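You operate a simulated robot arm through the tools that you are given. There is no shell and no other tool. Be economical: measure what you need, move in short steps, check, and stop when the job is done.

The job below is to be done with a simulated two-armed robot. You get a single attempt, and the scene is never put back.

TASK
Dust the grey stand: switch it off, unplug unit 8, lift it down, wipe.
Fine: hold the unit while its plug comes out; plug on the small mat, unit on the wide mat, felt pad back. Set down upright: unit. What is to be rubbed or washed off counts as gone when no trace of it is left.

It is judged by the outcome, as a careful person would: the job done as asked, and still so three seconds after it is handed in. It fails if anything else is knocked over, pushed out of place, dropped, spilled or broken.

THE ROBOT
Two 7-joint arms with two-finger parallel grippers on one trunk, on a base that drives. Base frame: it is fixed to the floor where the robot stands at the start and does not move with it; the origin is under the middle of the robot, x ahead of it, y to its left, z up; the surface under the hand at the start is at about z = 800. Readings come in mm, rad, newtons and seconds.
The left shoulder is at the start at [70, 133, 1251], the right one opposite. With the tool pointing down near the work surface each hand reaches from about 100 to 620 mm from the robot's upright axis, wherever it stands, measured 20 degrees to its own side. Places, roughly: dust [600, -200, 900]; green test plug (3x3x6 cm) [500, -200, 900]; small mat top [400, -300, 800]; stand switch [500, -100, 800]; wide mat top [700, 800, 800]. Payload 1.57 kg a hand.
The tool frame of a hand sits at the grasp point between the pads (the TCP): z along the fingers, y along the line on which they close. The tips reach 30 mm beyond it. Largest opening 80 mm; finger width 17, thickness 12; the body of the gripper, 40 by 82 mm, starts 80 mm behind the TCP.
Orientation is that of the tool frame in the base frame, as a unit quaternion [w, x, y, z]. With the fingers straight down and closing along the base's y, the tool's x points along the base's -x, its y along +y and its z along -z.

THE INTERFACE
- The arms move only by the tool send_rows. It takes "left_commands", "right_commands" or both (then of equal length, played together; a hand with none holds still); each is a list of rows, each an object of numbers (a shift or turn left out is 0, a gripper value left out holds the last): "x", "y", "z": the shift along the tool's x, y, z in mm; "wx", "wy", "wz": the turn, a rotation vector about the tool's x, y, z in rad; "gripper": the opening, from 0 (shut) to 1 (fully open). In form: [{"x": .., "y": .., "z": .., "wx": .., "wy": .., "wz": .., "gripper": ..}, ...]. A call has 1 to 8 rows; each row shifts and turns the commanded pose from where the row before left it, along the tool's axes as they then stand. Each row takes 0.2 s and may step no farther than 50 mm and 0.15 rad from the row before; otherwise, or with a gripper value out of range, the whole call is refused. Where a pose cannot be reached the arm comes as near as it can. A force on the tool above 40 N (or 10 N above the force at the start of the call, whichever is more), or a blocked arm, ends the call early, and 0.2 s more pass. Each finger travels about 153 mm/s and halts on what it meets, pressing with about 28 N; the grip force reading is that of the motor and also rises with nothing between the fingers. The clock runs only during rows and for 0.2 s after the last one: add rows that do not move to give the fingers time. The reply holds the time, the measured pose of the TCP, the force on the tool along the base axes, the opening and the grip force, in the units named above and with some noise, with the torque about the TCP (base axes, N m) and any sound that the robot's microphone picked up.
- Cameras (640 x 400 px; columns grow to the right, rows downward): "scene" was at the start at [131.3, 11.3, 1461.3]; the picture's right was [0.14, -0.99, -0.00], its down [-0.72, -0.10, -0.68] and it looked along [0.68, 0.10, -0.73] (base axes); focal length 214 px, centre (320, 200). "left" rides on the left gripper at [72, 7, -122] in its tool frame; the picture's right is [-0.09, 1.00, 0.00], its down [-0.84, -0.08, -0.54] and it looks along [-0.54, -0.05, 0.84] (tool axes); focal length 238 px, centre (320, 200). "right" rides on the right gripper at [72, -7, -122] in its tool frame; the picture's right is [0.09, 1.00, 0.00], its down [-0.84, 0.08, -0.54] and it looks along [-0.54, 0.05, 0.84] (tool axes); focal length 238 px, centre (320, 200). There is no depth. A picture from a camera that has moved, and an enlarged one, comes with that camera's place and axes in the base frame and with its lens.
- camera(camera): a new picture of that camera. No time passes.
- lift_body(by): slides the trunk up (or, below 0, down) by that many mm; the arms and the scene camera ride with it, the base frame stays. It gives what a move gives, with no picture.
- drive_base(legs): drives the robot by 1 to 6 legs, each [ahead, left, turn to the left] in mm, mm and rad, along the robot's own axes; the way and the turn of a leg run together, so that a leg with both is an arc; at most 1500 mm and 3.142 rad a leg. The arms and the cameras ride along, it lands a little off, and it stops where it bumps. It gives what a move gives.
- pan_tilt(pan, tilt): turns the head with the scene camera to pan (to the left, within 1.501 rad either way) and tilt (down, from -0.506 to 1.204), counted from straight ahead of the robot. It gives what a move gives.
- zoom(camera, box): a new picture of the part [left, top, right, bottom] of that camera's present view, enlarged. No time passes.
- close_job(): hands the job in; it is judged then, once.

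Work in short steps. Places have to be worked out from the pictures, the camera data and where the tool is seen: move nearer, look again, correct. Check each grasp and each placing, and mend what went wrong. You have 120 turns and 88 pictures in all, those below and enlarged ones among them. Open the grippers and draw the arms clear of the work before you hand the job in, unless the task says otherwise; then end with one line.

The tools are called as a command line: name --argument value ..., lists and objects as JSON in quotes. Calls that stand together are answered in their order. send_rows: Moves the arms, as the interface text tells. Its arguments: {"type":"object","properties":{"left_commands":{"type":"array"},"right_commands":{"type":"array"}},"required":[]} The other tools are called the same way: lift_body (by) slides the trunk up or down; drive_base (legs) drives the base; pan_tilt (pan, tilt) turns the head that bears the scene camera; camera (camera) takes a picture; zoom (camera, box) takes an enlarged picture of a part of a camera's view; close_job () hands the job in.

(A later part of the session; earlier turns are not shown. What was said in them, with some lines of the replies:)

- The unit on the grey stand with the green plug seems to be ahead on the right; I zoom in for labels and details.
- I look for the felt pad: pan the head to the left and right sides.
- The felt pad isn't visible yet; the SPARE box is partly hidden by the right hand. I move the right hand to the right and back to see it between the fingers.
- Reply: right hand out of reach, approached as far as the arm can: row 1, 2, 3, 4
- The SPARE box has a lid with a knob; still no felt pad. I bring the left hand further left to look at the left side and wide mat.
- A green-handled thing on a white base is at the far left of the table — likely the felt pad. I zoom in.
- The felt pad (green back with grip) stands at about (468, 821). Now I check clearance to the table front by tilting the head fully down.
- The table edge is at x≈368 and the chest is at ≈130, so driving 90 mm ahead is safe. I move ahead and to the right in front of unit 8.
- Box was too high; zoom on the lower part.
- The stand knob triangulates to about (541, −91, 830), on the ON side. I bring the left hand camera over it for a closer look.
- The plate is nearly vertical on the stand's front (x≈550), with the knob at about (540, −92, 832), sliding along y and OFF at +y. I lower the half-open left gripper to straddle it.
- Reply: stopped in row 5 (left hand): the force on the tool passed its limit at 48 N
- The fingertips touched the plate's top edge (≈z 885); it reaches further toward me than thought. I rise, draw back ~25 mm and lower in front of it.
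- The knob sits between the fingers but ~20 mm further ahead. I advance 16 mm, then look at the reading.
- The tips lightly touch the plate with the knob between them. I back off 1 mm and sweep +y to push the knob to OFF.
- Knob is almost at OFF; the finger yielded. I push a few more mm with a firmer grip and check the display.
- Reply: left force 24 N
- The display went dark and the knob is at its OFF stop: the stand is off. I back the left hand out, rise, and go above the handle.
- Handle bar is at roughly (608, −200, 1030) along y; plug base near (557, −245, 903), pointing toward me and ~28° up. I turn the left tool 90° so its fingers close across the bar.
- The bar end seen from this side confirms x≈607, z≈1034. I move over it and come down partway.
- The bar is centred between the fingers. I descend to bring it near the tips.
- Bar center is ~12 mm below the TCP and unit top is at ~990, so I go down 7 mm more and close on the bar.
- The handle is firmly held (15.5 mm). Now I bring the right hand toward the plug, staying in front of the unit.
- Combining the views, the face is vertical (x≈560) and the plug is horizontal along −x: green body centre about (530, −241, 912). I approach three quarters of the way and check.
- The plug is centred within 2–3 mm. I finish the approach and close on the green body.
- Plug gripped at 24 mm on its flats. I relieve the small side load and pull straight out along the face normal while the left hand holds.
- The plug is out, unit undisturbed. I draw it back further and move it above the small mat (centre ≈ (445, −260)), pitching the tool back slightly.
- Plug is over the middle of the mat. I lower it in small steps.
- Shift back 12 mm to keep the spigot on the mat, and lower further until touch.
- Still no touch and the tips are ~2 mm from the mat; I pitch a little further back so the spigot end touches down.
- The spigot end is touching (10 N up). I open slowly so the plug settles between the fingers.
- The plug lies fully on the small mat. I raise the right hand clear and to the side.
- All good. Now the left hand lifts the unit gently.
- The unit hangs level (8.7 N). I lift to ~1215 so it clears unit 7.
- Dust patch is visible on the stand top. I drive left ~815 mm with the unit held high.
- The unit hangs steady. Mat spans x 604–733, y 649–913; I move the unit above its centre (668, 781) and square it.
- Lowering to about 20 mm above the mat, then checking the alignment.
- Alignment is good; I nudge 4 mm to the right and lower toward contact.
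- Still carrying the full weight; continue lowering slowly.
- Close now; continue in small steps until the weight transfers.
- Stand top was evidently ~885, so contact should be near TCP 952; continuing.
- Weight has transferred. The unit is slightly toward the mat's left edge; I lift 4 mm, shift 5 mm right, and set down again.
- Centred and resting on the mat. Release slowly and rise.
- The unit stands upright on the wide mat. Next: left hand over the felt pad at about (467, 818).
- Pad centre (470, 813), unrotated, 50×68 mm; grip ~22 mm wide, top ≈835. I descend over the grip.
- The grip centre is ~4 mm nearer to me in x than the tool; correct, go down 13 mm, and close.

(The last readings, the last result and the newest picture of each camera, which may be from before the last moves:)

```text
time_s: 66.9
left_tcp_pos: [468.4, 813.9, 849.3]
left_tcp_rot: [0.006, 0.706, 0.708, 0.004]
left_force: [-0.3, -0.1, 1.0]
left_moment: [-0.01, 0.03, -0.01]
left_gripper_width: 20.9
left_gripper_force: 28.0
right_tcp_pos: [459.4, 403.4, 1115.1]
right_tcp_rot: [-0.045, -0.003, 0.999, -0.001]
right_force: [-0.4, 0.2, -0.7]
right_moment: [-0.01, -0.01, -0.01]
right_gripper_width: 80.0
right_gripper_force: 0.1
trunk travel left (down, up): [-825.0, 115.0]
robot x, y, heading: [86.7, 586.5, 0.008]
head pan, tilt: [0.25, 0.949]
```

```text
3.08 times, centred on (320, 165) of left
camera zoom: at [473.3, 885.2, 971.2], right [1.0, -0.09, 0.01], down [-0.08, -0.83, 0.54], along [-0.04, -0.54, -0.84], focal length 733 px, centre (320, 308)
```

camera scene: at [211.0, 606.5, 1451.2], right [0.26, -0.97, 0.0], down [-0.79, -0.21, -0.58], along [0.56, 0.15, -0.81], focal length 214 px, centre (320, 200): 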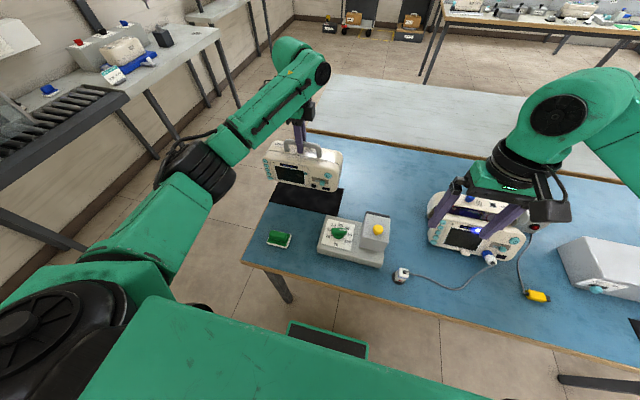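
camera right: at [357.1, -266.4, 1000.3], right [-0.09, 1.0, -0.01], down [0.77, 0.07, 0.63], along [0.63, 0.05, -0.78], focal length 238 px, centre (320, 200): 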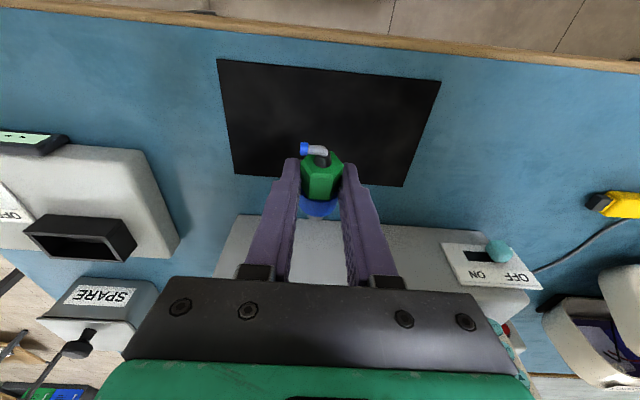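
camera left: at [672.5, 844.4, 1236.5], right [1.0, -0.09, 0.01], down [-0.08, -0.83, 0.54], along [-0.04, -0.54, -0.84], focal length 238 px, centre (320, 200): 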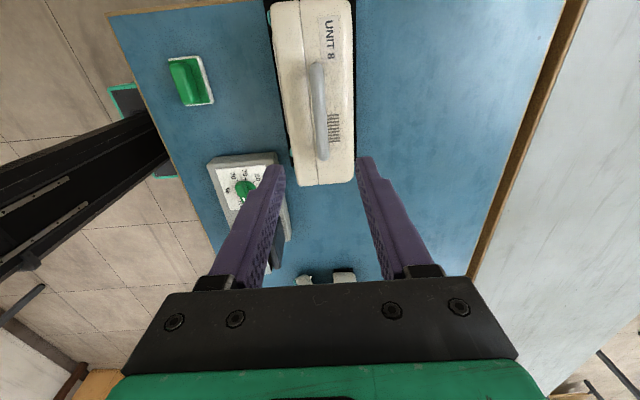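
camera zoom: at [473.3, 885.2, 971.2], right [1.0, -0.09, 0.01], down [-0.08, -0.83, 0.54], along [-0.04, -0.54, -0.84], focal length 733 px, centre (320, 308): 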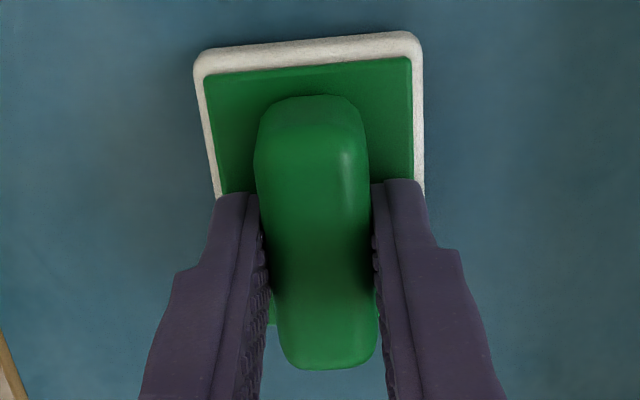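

Pad gripped at TCP (468.4, 813.9, 849.3) — remembered for the return. Lift it and drive back to the stand.

send_rows --left_commands '[{"z": -25}, {"z": -45}, {"z": -50}, {"z": -50}, {"z": -50}, {"z": -50}, {"z": 0}]'

drive_base --legs '[[0, -400, 0], [0, -415, 0]]'

pan_tilt --pan 0.05 --tilt 0.9

camera --camera "scene"

```text
time_s: 68.5
left_tcp_pos: [466.9, 814.0, 1117.3]
left_tcp_rot: [0.006, 0.706, 0.708, 0.004]
left_force: [-0.3, -0.3, -0.1]
left_moment: [0.01, 0.01, 0.0]
left_gripper_width: 21.1
left_gripper_force: 28.2
right_tcp_pos: [459.6, 403.3, 1115.2]
right_tcp_rot: [-0.046, -0.003, 0.999, -0.001]
right_force: [-1.4, -0.2, -0.4]
right_moment: [-0.03, -0.02, -0.02]
right_gripper_width: 80.0
right_gripper_force: 0.0
trunk travel left (down, up): [-825.0, 115.0]
robot x, y, heading: [86.2, 586.6, 0.006]
head pan, tilt: [0.25, 0.949]
```

```text
time_s: 73.1
left_tcp_pos: [473.9, 15.9, 1116.5]
left_tcp_rot: [0.006, 0.704, 0.71, 0.003]
left_force: [0.0, -0.2, -1.1]
left_moment: [0.02, 0.0, -0.02]
left_gripper_width: 20.8
left_gripper_force: 28.2
right_tcp_pos: [469.6, -395.6, 1115.1]
right_tcp_rot: [-0.045, -0.005, 0.999, 0.0]
right_force: [0.5, -0.1, -0.2]
right_moment: [-0.01, 0.02, 0.0]
right_gripper_width: 80.2
right_gripper_force: 0.1
trunk travel left (down, up): [-825.0, 115.0]
robot x, y, heading: [97.0, -214.2, 0.006]
head pan, tilt: [0.25, 0.949]
```

```text
time_s: 73.9
left_tcp_pos: [474.5, 13.4, 1117.4]
left_tcp_rot: [0.006, 0.705, 0.709, 0.003]
left_force: [-0.3, 1.6, -1.3]
left_moment: [-0.02, -0.01, -0.02]
left_gripper_width: 21.2
left_gripper_force: 27.3
right_tcp_pos: [468.5, -395.9, 1114.7]
right_tcp_rot: [-0.045, -0.004, 0.999, -0.001]
right_force: [-0.6, 0.4, -1.0]
right_moment: [0.03, 0.01, 0.02]
right_gripper_width: 80.1
right_gripper_force: 0.1
trunk travel left (down, up): [-825.0, 115.0]
robot x, y, heading: [93.6, -214.3, 0.01]
head pan, tilt: [0.051, 0.901]
```

```text
23 pictures are left
camera scene: at [223.1, -208.4, 1455.0], right [0.06, -1.0, 0.0], down [-0.78, -0.05, -0.62], along [0.62, 0.04, -0.78], focal length 214 px, centre (320, 200)
```

scene: 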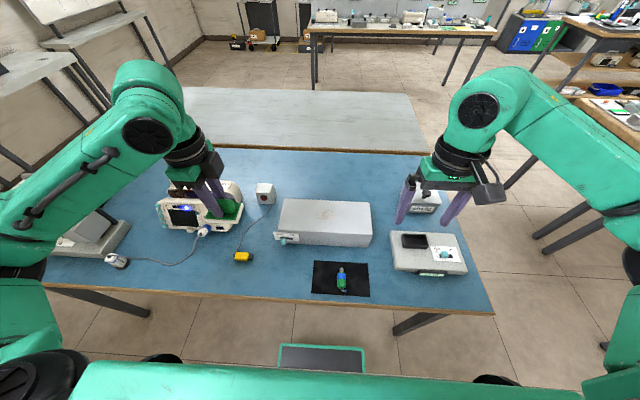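

zoom --camera "scene" --box '[260, 180, 390, 260]'

```text
4.92 times, centred on (325, 220) of scene
camera zoom: at [223.1, -208.4, 1455.0], right [0.06, -1.0, 0.0], down [-0.78, -0.05, -0.62], along [0.62, 0.04, -0.78], focal length 1056 px, centre (295, 102)
```

zoom: 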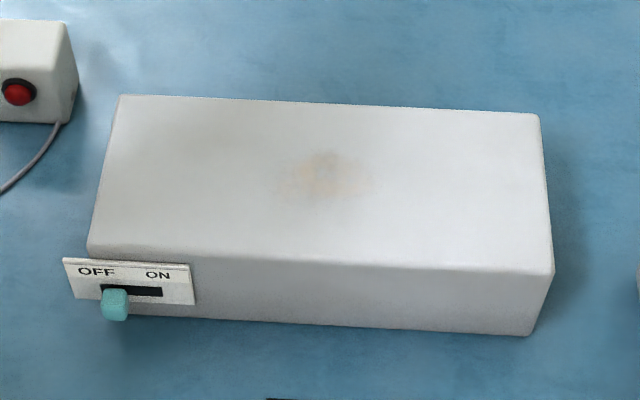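

Dust is a patch around (612, −202), ±25 mm in x and ±35 mm in y on the stand top (z≈887). I move the pad above it, slightly to the left end.

send_rows --left_commands '[{"x": -33, "y": 27.6}, {"x": -33, "y": 27.6}, {"x": -33, "y": 27.6}, {"x": -33, "y": 27.6}, {"x": -33, "y": 27.6}, {"z": 45}, {"z": 45}, {"z": 50}]'

send_rows --left_commands '[{"z": 20}, {"z": 10}, {"z": 5}, {"z": 0}]'

zoom --camera "scene" --box '[260, 180, 390, 260]'

```text
time_s: 75.7
left_tcp_pos: [615.1, -151.4, 980.9]
left_tcp_rot: [0.006, 0.704, 0.71, 0.004]
left_force: [-1.1, 0.0, -0.6]
left_moment: [0.01, 0.01, -0.02]
left_gripper_width: 20.9
left_gripper_force: 28.3
right_tcp_pos: [469.2, -397.0, 1114.3]
right_tcp_rot: [-0.045, -0.005, 0.999, -0.001]
right_force: [1.1, -0.5, 0.0]
right_moment: [0.01, 0.01, -0.01]
right_gripper_width: 80.1
right_gripper_force: 0.1
trunk travel left (down, up): [-825.0, 115.0]
robot x, y, heading: [93.5, -212.2, 0.013]
head pan, tilt: [0.051, 0.901]
```

```text
time_s: 76.7
left_tcp_pos: [615.6, -151.5, 945.7]
left_tcp_rot: [0.006, 0.704, 0.71, 0.004]
left_force: [0.1, -0.1, -0.5]
left_moment: [-0.02, -0.02, 0.0]
left_gripper_width: 20.8
left_gripper_force: 28.0
right_tcp_pos: [469.5, -396.7, 1115.4]
right_tcp_rot: [-0.045, -0.004, 0.999, -0.001]
right_force: [0.3, 0.7, 0.7]
right_moment: [0.0, 0.0, -0.01]
right_gripper_width: 80.1
right_gripper_force: 0.1
trunk travel left (down, up): [-825.0, 115.0]
robot x, y, heading: [94.3, -213.9, 0.014]
head pan, tilt: [0.051, 0.901]
```

```text
4.92 times, centred on (325, 220) of scene
camera zoom: at [223.2, -208.1, 1455.0], right [0.06, -1.0, 0.0], down [-0.78, -0.05, -0.62], along [0.62, 0.04, -0.78], focal length 1056 px, centre (295, 102)
```

zoom: 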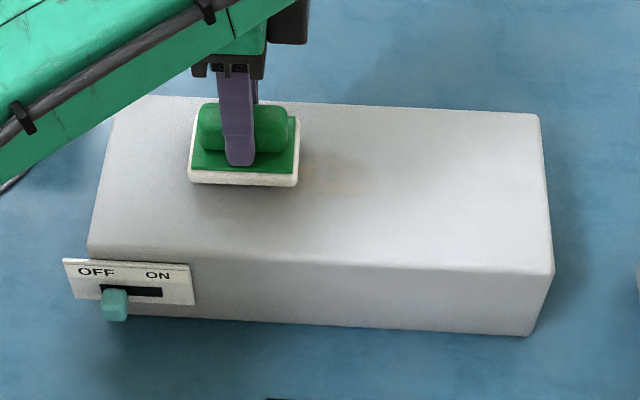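

Pad hovers next to the dust. Lower gently to contact.

send_rows --left_commands '[{"z": 4}, {"z": 3}, {"z": 2}, {"z": 0}]'

```text
time_s: 77.7
left_tcp_pos: [614.7, -150.3, 938.9]
left_tcp_rot: [0.008, 0.705, 0.709, 0.005]
left_force: [4.2, 2.4, 15.6]
left_moment: [0.28, 0.22, -0.09]
left_gripper_width: 21.1
left_gripper_force: 28.2
right_tcp_pos: [466.7, -395.5, 1115.7]
right_tcp_rot: [-0.044, -0.004, 0.999, -0.001]
right_force: [0.4, 0.3, -0.6]
right_moment: [0.02, -0.03, 0.0]
right_gripper_width: 79.9
right_gripper_force: 0.0
trunk travel left (down, up): [-825.0, 115.0]
robot x, y, heading: [97.1, -208.5, 0.012]
head pan, tilt: [0.051, 0.901]
```

Contact at 15.6 N; back off 1 mm and stroke toward −y.

send_rows --left_commands '[{"z": -1.2, "x": -10}, {"x": -18}, {"x": -18}, {"x": -18}, {"x": -18}, {"x": -18}, {"x": -10}, {"z": 0}]'

zoom --camera "scene" --box '[260, 180, 390, 260]'

```text
time_s: 79.5
left_tcp_pos: [614.2, -260.4, 938.9]
left_tcp_rot: [0.008, 0.704, 0.71, 0.003]
left_force: [-0.9, 2.4, 9.3]
left_moment: [0.25, 0.31, -0.03]
left_gripper_width: 21.0
left_gripper_force: 27.6
right_tcp_pos: [467.8, -394.8, 1116.8]
right_tcp_rot: [-0.045, -0.004, 0.999, -0.001]
right_force: [0.4, -0.2, -0.8]
right_moment: [0.02, 0.0, 0.01]
right_gripper_width: 80.1
right_gripper_force: 0.2
trunk travel left (down, up): [-825.0, 115.0]
robot x, y, heading: [94.9, -214.3, 0.013]
head pan, tilt: [0.051, 0.901]
```

```text
4.92 times, centred on (325, 220) of scene
camera zoom: at [221.1, -207.3, 1455.2], right [0.06, -1.0, 0.0], down [-0.78, -0.05, -0.62], along [0.62, 0.04, -0.78], focal length 1056 px, centre (295, 102)
```

zoom: 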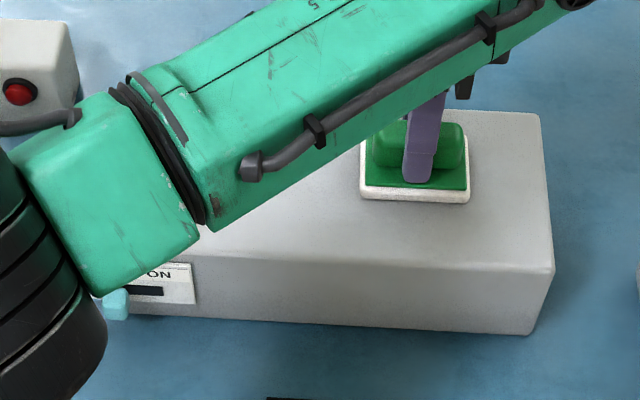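

Stroke went smoothly. Next strokes: shifted 14 mm nearer going back, then 28 mm farther.

send_rows --left_commands '[{"y": -14}, {"x": 18}, {"x": 18}, {"x": 19}, {"x": 18}, {"x": 19}, {"x": 18}, {"z": 0}]'

send_rows --left_commands '[{"y": 28}, {"x": -18}, {"x": -18}, {"x": -19}, {"x": -18}, {"x": -19}, {"x": -18}, {"z": 0}]'

send_rows --left_commands '[{"y": -14}, {"x": 18}, {"x": 18}, {"x": 19}, {"x": 18}, {"x": 19}, {"x": 18}, {"z": 0}]'

zoom --camera "scene" --box '[260, 180, 390, 260]'

```text
time_s: 81.3
left_tcp_pos: [600.3, -149.3, 936.9]
left_tcp_rot: [0.007, 0.704, 0.71, 0.004]
left_force: [0.7, -3.0, 13.6]
left_moment: [-0.24, 0.3, 0.04]
left_gripper_width: 20.9
left_gripper_force: 28.0
right_tcp_pos: [466.4, -398.0, 1114.3]
right_tcp_rot: [-0.045, -0.004, 0.999, 0.0]
right_force: [0.2, -0.1, -0.1]
right_moment: [-0.01, 0.02, 0.0]
right_gripper_width: 79.9
right_gripper_force: 0.0
trunk travel left (down, up): [-825.0, 115.0]
robot x, y, heading: [93.2, -212.9, 0.01]
head pan, tilt: [0.051, 0.901]
```

```text
time_s: 83.1
left_tcp_pos: [629.7, -258.7, 939.5]
left_tcp_rot: [0.007, 0.705, 0.71, 0.003]
left_force: [-0.1, 1.4, 9.1]
left_moment: [0.22, 0.22, -0.01]
left_gripper_width: 21.1
left_gripper_force: 27.5
right_tcp_pos: [467.2, -396.1, 1115.9]
right_tcp_rot: [-0.045, -0.004, 0.999, -0.002]
right_force: [0.6, 0.5, 0.6]
right_moment: [0.0, -0.02, 0.02]
right_gripper_width: 79.9
right_gripper_force: 0.0
trunk travel left (down, up): [-825.0, 115.0]
robot x, y, heading: [92.7, -214.3, 0.008]
head pan, tilt: [0.051, 0.901]
```

```text
time_s: 84.9
left_tcp_pos: [615.5, -151.1, 938.9]
left_tcp_rot: [0.007, 0.705, 0.71, 0.005]
left_force: [2.0, -1.5, 9.5]
left_moment: [-0.18, 0.26, 0.04]
left_gripper_width: 21.0
left_gripper_force: 28.0
right_tcp_pos: [466.9, -396.7, 1115.7]
right_tcp_rot: [-0.045, -0.005, 0.999, 0.0]
right_force: [0.4, 0.8, -1.0]
right_moment: [-0.02, -0.02, 0.01]
right_gripper_width: 80.0
right_gripper_force: 0.0
trunk travel left (down, up): [-825.0, 115.0]
robot x, y, heading: [96.1, -213.2, 0.014]
head pan, tilt: [0.051, 0.901]
```

```text
4.92 times, centred on (325, 220) of scene
camera zoom: at [221.2, -209.3, 1455.2], right [0.06, -1.0, 0.0], down [-0.78, -0.05, -0.62], along [0.62, 0.04, -0.78], focal length 1056 px, centre (295, 102)
```

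zoom: 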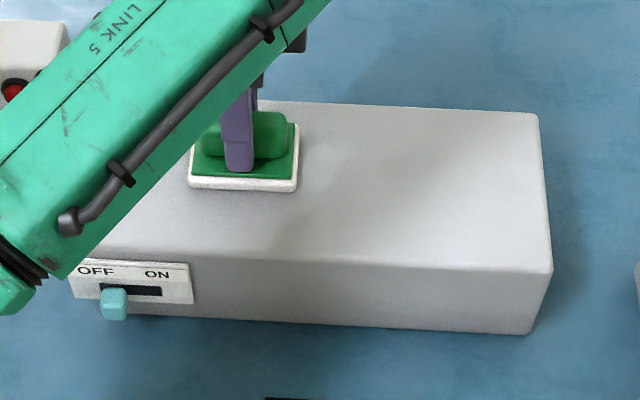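

Patch looks gone; one more pass of strokes to be thorough, then lift away and inspect.

send_rows --left_commands '[{"y": -15}, {"x": -18}, {"x": -18}, {"x": -19}, {"x": -18}, {"x": -19}, {"x": -18}, {"y": 15}]'

send_rows --left_commands '[{"y": 15}, {"x": 18}, {"x": 18}, {"x": 19}, {"x": 18}, {"x": 19}, {"x": 18}, {"z": 0}]'

send_rows --left_commands '[{"z": -30}, {"z": -40}, {"z": -40}, {"x": 40}, {"x": 40, "y": -20}, {"x": 40, "y": -30}, {"x": 20, "y": -40}, {"y": -45}]'

zoom --camera "scene" --box '[270, 190, 380, 250]'

```text
time_s: 86.7
left_tcp_pos: [617.4, -262.0, 937.9]
left_tcp_rot: [0.006, 0.704, 0.71, 0.004]
left_force: [-2.0, -0.4, 7.4]
left_moment: [-0.04, 0.35, 0.0]
left_gripper_width: 21.1
left_gripper_force: 28.5
right_tcp_pos: [467.9, -396.1, 1115.5]
right_tcp_rot: [-0.045, -0.004, 0.999, 0.0]
right_force: [-0.2, 0.3, -1.0]
right_moment: [0.0, 0.0, -0.01]
right_gripper_width: 80.0
right_gripper_force: 0.1
trunk travel left (down, up): [-825.0, 115.0]
robot x, y, heading: [98.6, -211.1, 0.007]
head pan, tilt: [0.051, 0.901]
```

```text
time_s: 88.5
left_tcp_pos: [628.9, -148.0, 938.8]
left_tcp_rot: [0.006, 0.704, 0.71, 0.004]
left_force: [-0.1, 1.0, 4.2]
left_moment: [-0.03, 0.11, -0.01]
left_gripper_width: 21.1
left_gripper_force: 27.6
right_tcp_pos: [467.4, -395.3, 1114.3]
right_tcp_rot: [-0.044, -0.004, 0.999, 0.0]
right_force: [-0.4, -1.3, 0.1]
right_moment: [-0.01, 0.0, 0.01]
right_gripper_width: 80.0
right_gripper_force: 0.1
trunk travel left (down, up): [-825.0, 115.0]
robot x, y, heading: [92.9, -211.3, 0.009]
head pan, tilt: [0.051, 0.901]
```

```text
time_s: 90.3
left_tcp_pos: [492.3, -12.4, 1044.3]
left_tcp_rot: [0.006, 0.705, 0.709, 0.003]
left_force: [0.0, 0.1, -0.5]
left_moment: [0.01, -0.04, -0.01]
left_gripper_width: 21.1
left_gripper_force: 28.4
right_tcp_pos: [467.9, -395.6, 1115.5]
right_tcp_rot: [-0.045, -0.004, 0.999, -0.002]
right_force: [-0.1, -0.3, 0.6]
right_moment: [0.04, -0.02, 0.0]
right_gripper_width: 79.9
right_gripper_force: 0.1
trunk travel left (down, up): [-825.0, 115.0]
robot x, y, heading: [96.9, -216.3, 0.01]
head pan, tilt: [0.051, 0.901]
```

```text
5.82 times, centred on (325, 220) of scene
camera zoom: at [220.8, -208.1, 1455.2], right [0.06, -1.0, 0.0], down [-0.78, -0.05, -0.62], along [0.62, 0.04, -0.78], focal length 1248 px, centre (291, 84)
```

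zoom: 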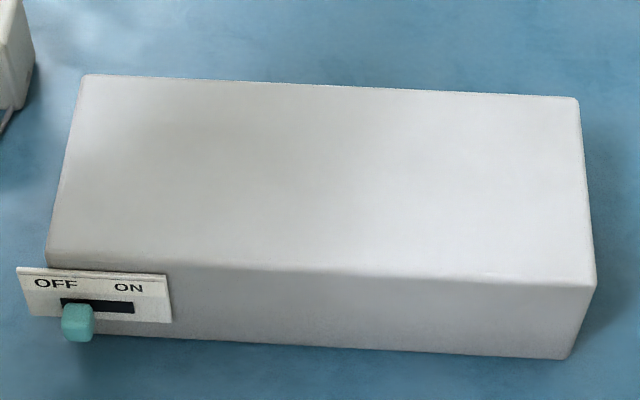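

The stand top is spotless and the switch is OFF. I raise the pad and drive back to return it.

send_rows --left_commands '[{"z": -40}, {"z": -35}, {"z": 0}]'

drive_base --legs '[[-4, 400, -0.005], [-4, 400, -0.005]]'

pan_tilt --pan 0.25 --tilt 0.949

```text
time_s: 91.1
left_tcp_pos: [493.1, -12.0, 1118.4]
left_tcp_rot: [0.006, 0.705, 0.709, 0.003]
left_force: [-0.5, -0.5, -1.3]
left_moment: [0.03, 0.02, 0.0]
left_gripper_width: 21.0
left_gripper_force: 28.5
right_tcp_pos: [469.3, -396.4, 1114.5]
right_tcp_rot: [-0.045, -0.004, 0.999, -0.001]
right_force: [-0.3, -1.0, 1.2]
right_moment: [0.02, 0.02, -0.02]
right_gripper_width: 79.9
right_gripper_force: 0.0
trunk travel left (down, up): [-825.0, 115.0]
robot x, y, heading: [96.1, -214.3, 0.011]
head pan, tilt: [0.051, 0.901]
```

```text
time_s: 95.7
left_tcp_pos: [478.4, 786.3, 1119.0]
left_tcp_rot: [0.005, 0.706, 0.708, 0.004]
left_force: [-0.7, -0.5, -1.0]
left_moment: [0.0, -0.02, -0.01]
left_gripper_width: 21.0
left_gripper_force: 27.9
right_tcp_pos: [453.5, 403.5, 1115.5]
right_tcp_rot: [-0.045, -0.002, 0.999, 0.0]
right_force: [0.4, -0.8, -0.6]
right_moment: [0.01, 0.01, 0.02]
right_gripper_width: 80.1
right_gripper_force: 0.0
trunk travel left (down, up): [-825.0, 115.0]
robot x, y, heading: [80.0, 586.8, 0.01]
head pan, tilt: [0.051, 0.901]
```

```text
time_s: 96.4
left_tcp_pos: [477.5, 787.7, 1119.0]
left_tcp_rot: [0.006, 0.706, 0.709, 0.003]
left_force: [-0.6, 0.2, -0.4]
left_moment: [0.03, 0.0, 0.01]
left_gripper_width: 21.1
left_gripper_force: 27.8
right_tcp_pos: [453.1, 405.1, 1114.9]
right_tcp_rot: [-0.046, -0.004, 0.999, -0.002]
right_force: [0.1, -0.7, -0.2]
right_moment: [0.04, -0.01, 0.01]
right_gripper_width: 79.9
right_gripper_force: 0.1
trunk travel left (down, up): [-825.0, 115.0]
robot x, y, heading: [79.6, 586.6, 0.004]
head pan, tilt: [0.25, 0.949]
```

Now to the original spot (468.4, 813.9): shift 27 mm left, 9 mm back, and lower to just above the table.

send_rows --left_commands '[{"x": 27, "y": -9.5}, {"z": 45}, {"z": 45}, {"z": 45}, {"z": 45}, {"z": 40}, {"z": 30}, {"z": 0}]'

zoom --camera "scene" --box '[230, 150, 390, 270]'

```text
time_s: 98.2
left_tcp_pos: [472.1, 814.2, 867.7]
left_tcp_rot: [0.006, 0.706, 0.708, 0.004]
left_force: [0.1, 0.9, -0.7]
left_moment: [0.01, 0.0, 0.03]
left_gripper_width: 20.8
left_gripper_force: 27.8
right_tcp_pos: [453.8, 405.1, 1114.0]
right_tcp_rot: [-0.046, -0.003, 0.999, -0.002]
right_force: [0.3, -0.6, 0.1]
right_moment: [-0.02, 0.0, 0.0]
right_gripper_width: 79.8
right_gripper_force: 0.1
trunk travel left (down, up): [-825.0, 115.0]
robot x, y, heading: [83.0, 586.9, 0.008]
head pan, tilt: [0.25, 0.949]
```

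```text
3.33 times, centred on (310, 210) of scene
camera zoom: at [203.0, 606.4, 1451.4], right [0.26, -0.97, 0.0], down [-0.79, -0.21, -0.58], along [0.56, 0.15, -0.81], focal length 715 px, centre (353, 167)
```

zoom: 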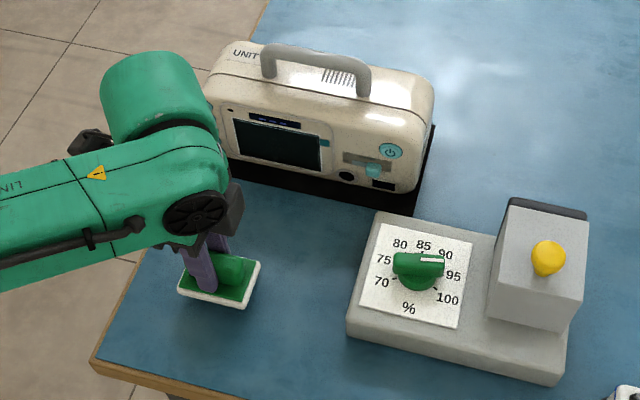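

Fine. Correct 3 mm in x and lower onto the table in small steps.

send_rows --left_commands '[{"y": -3, "z": 6}, {"z": 5}, {"z": 4}, {"z": 2}, {"z": 0}]'

```text
time_s: 99.4
left_tcp_pos: [468.4, 812.6, 852.1]
left_tcp_rot: [0.006, 0.705, 0.709, 0.004]
left_force: [0.1, -0.1, -1.0]
left_moment: [0.01, 0.01, -0.01]
left_gripper_width: 21.1
left_gripper_force: 27.9
right_tcp_pos: [453.6, 403.4, 1114.7]
right_tcp_rot: [-0.045, -0.003, 0.999, -0.001]
right_force: [-0.4, 0.7, 0.2]
right_moment: [0.04, 0.02, 0.01]
right_gripper_width: 79.8
right_gripper_force: 0.0
trunk travel left (down, up): [-825.0, 115.0]
robot x, y, heading: [79.9, 589.1, 0.011]
head pan, tilt: [0.25, 0.949]
```

send_rows --left_commands '[{"x": 1, "z": 1.5}, {"z": 1.5}, {"z": 0}]'

```text
time_s: 100.2
left_tcp_pos: [469.8, 811.5, 849.3]
left_tcp_rot: [0.006, 0.705, 0.709, 0.004]
left_force: [-0.6, -1.0, -0.2]
left_moment: [-0.02, -0.01, 0.02]
left_gripper_width: 21.0
left_gripper_force: 28.2
right_tcp_pos: [453.0, 404.3, 1116.0]
right_tcp_rot: [-0.045, -0.004, 0.999, -0.001]
right_force: [-0.2, 0.8, -0.6]
right_moment: [0.01, 0.01, 0.0]
right_gripper_width: 79.7
right_gripper_force: 0.1
trunk travel left (down, up): [-825.0, 115.0]
robot x, y, heading: [85.0, 586.0, 0.007]
head pan, tilt: [0.25, 0.949]
```

Not in contact yet; one more small step.

send_rows --left_commands '[{"z": 1}, {"z": 1}, {"z": 0}]'

```text
time_s: 101.0
left_tcp_pos: [469.5, 813.8, 847.2]
left_tcp_rot: [0.007, 0.705, 0.709, 0.006]
left_force: [0.4, -0.4, 10.7]
left_moment: [0.22, 0.23, -0.02]
left_gripper_width: 21.0
left_gripper_force: 27.8
right_tcp_pos: [453.4, 403.5, 1115.6]
right_tcp_rot: [-0.044, -0.004, 0.999, 0.0]
right_force: [1.0, -0.3, 0.3]
right_moment: [0.01, 0.0, 0.01]
right_gripper_width: 80.0
right_gripper_force: 0.0
trunk travel left (down, up): [-825.0, 115.0]
robot x, y, heading: [79.8, 587.0, 0.01]
head pan, tilt: [0.25, 0.949]
```

The pad rests on the table (10.7 N) at its original place. Release and rise straight up.

send_rows --left_commands '[{"z": -0.8}, {"gripper": 0.35}, {"gripper": 0.5}, {"gripper": 0.6}, {"z": -30}, {"z": -45}, {"z": -50}, {"z": -50}]'

send_rows --left_commands '[{"z": -40}, {"x": -40}, {"x": -40}, {"x": -40}, {"x": -40}, {"z": 0}]'

camera --camera "scene"

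zoom --camera "scene" --box '[230, 150, 390, 270]'

```text
time_s: 102.8
left_tcp_pos: [468.4, 812.9, 1022.2]
left_tcp_rot: [0.006, 0.706, 0.709, 0.005]
left_force: [0.1, 0.3, 0.4]
left_moment: [0.01, 0.0, 0.01]
left_gripper_width: 47.9
left_gripper_force: 0.1
right_tcp_pos: [453.6, 403.4, 1114.4]
right_tcp_rot: [-0.045, -0.003, 0.999, 0.0]
right_force: [-0.5, 0.1, -1.0]
right_moment: [0.02, 0.0, 0.04]
right_gripper_width: 80.0
right_gripper_force: 0.1
trunk travel left (down, up): [-825.0, 115.0]
robot x, y, heading: [80.8, 590.6, 0.008]
head pan, tilt: [0.25, 0.949]
```

```text
time_s: 104.2
left_tcp_pos: [467.2, 653.8, 1064.5]
left_tcp_rot: [0.005, 0.705, 0.709, 0.002]
left_force: [-0.4, 0.5, -0.9]
left_moment: [0.01, -0.02, 0.01]
left_gripper_width: 48.0
left_gripper_force: 0.0
right_tcp_pos: [452.8, 404.8, 1113.8]
right_tcp_rot: [-0.046, -0.003, 0.999, -0.001]
right_force: [-0.2, 0.3, 0.2]
right_moment: [0.02, 0.0, 0.04]
right_gripper_width: 79.9
right_gripper_force: 0.0
trunk travel left (down, up): [-825.0, 115.0]
robot x, y, heading: [80.7, 587.4, 0.007]
head pan, tilt: [0.25, 0.949]
```

```text
16 pictures are left
camera scene: at [202.9, 607.3, 1451.4], right [0.26, -0.97, 0.0], down [-0.79, -0.21, -0.58], along [0.56, 0.15, -0.81], focal length 214 px, centre (320, 200)
```

scene: 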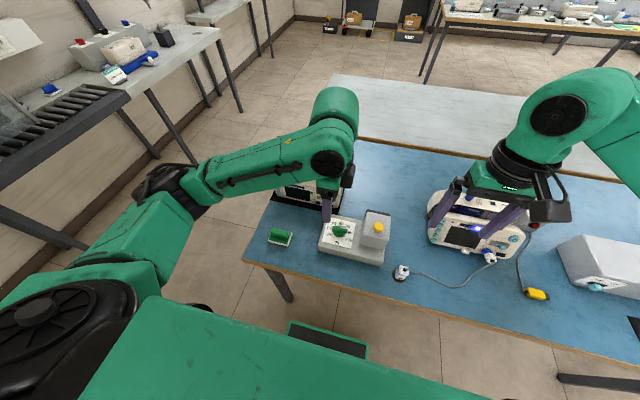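

```text
3.33 times, centred on (310, 210) of scene
camera zoom: at [202.9, 607.3, 1451.4], right [0.26, -0.97, 0.0], down [-0.79, -0.21, -0.58], along [0.56, 0.15, -0.81], focal length 715 px, centre (353, 167)
```

zoom: 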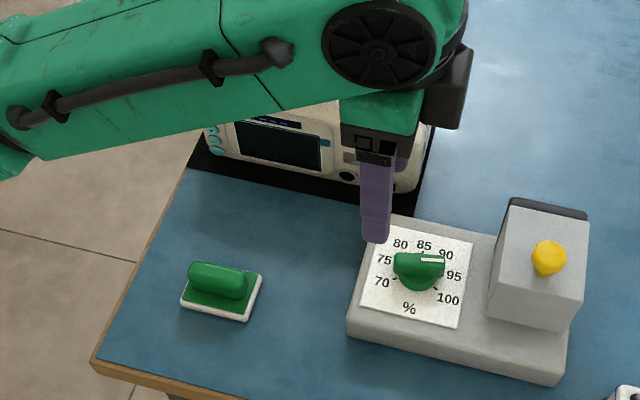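

The pad is back in place and unit undisturbed. I raise the arms, drive back from the table, and take a final look.

send_rows --left_commands '[{"z": -45}, {"z": -45}, {"z": 0}]' --right_commands '[{"z": -30}, {"z": 0}, {"z": 0}]'

drive_base --legs '[[-300, 0, 0]]'

pan_tilt --pan -0.3 --tilt 0.7

camera --camera "scene"

```text
time_s: 105.0
left_tcp_pos: [464.4, 656.9, 1156.3]
left_tcp_rot: [0.007, 0.705, 0.709, 0.004]
left_force: [-0.7, 0.2, -0.4]
left_moment: [0.03, 0.0, -0.03]
left_gripper_width: 48.4
left_gripper_force: 0.0
right_tcp_pos: [457.0, 403.0, 1144.2]
right_tcp_rot: [-0.046, -0.003, 0.999, -0.001]
right_force: [0.5, 0.0, -0.7]
right_moment: [-0.02, -0.02, 0.0]
right_gripper_width: 80.1
right_gripper_force: 0.1
trunk travel left (down, up): [-825.0, 115.0]
robot x, y, heading: [79.9, 584.8, 0.01]
head pan, tilt: [0.25, 0.949]
```

```text
time_s: 107.0
left_tcp_pos: [165.0, 651.1, 1154.3]
left_tcp_rot: [0.005, 0.706, 0.708, 0.004]
left_force: [0.1, -0.5, -0.8]
left_moment: [-0.02, 0.03, -0.03]
left_gripper_width: 48.1
left_gripper_force: 0.0
right_tcp_pos: [156.5, 399.0, 1143.4]
right_tcp_rot: [-0.045, -0.002, 0.999, -0.002]
right_force: [0.4, 0.0, 0.0]
right_moment: [0.01, -0.05, 0.0]
right_gripper_width: 79.9
right_gripper_force: 0.1
trunk travel left (down, up): [-825.0, 115.0]
robot x, y, heading: [-217.2, 586.4, 0.007]
head pan, tilt: [0.25, 0.949]
```

```text
time_s: 108.0
left_tcp_pos: [163.6, 650.7, 1154.9]
left_tcp_rot: [0.007, 0.706, 0.708, 0.003]
left_force: [0.0, -0.2, -0.2]
left_moment: [0.01, -0.02, -0.01]
left_gripper_width: 48.0
left_gripper_force: 0.0
right_tcp_pos: [155.0, 399.3, 1144.4]
right_tcp_rot: [-0.045, -0.001, 0.999, -0.001]
right_force: [-0.1, -0.1, 0.0]
right_moment: [-0.04, 0.0, 0.01]
right_gripper_width: 80.1
right_gripper_force: 0.0
trunk travel left (down, up): [-825.0, 115.0]
robot x, y, heading: [-217.6, 583.2, 0.007]
head pan, tilt: [-0.3, 0.7]
```

```text
14 pictures are left
camera scene: at [-87.2, 560.8, 1471.1], right [-0.29, -0.96, 0.0], down [-0.62, 0.19, -0.76], along [0.73, -0.22, -0.64], focal length 214 px, centre (320, 200)
```

scene: 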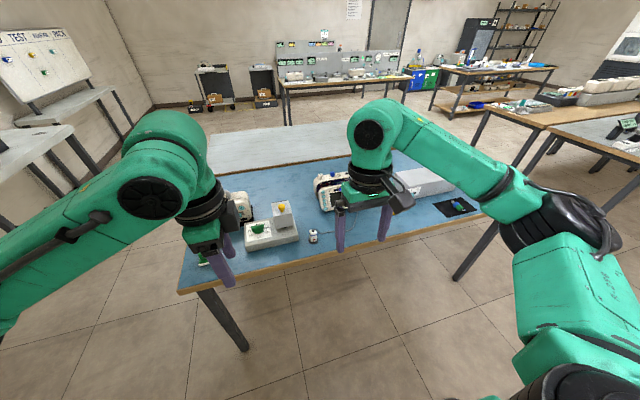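

Everything is in place, with the grippers open and the arms clear of the table. I hand the job in.

close_job

```text
The job is handed in.
```

I switched the stand off and unplugged unit 8 while holding it. The plug is on the small mat, the unit is upright on the wide mat, the dust is wiped off with no trace visible, and the felt pad is back where it was.
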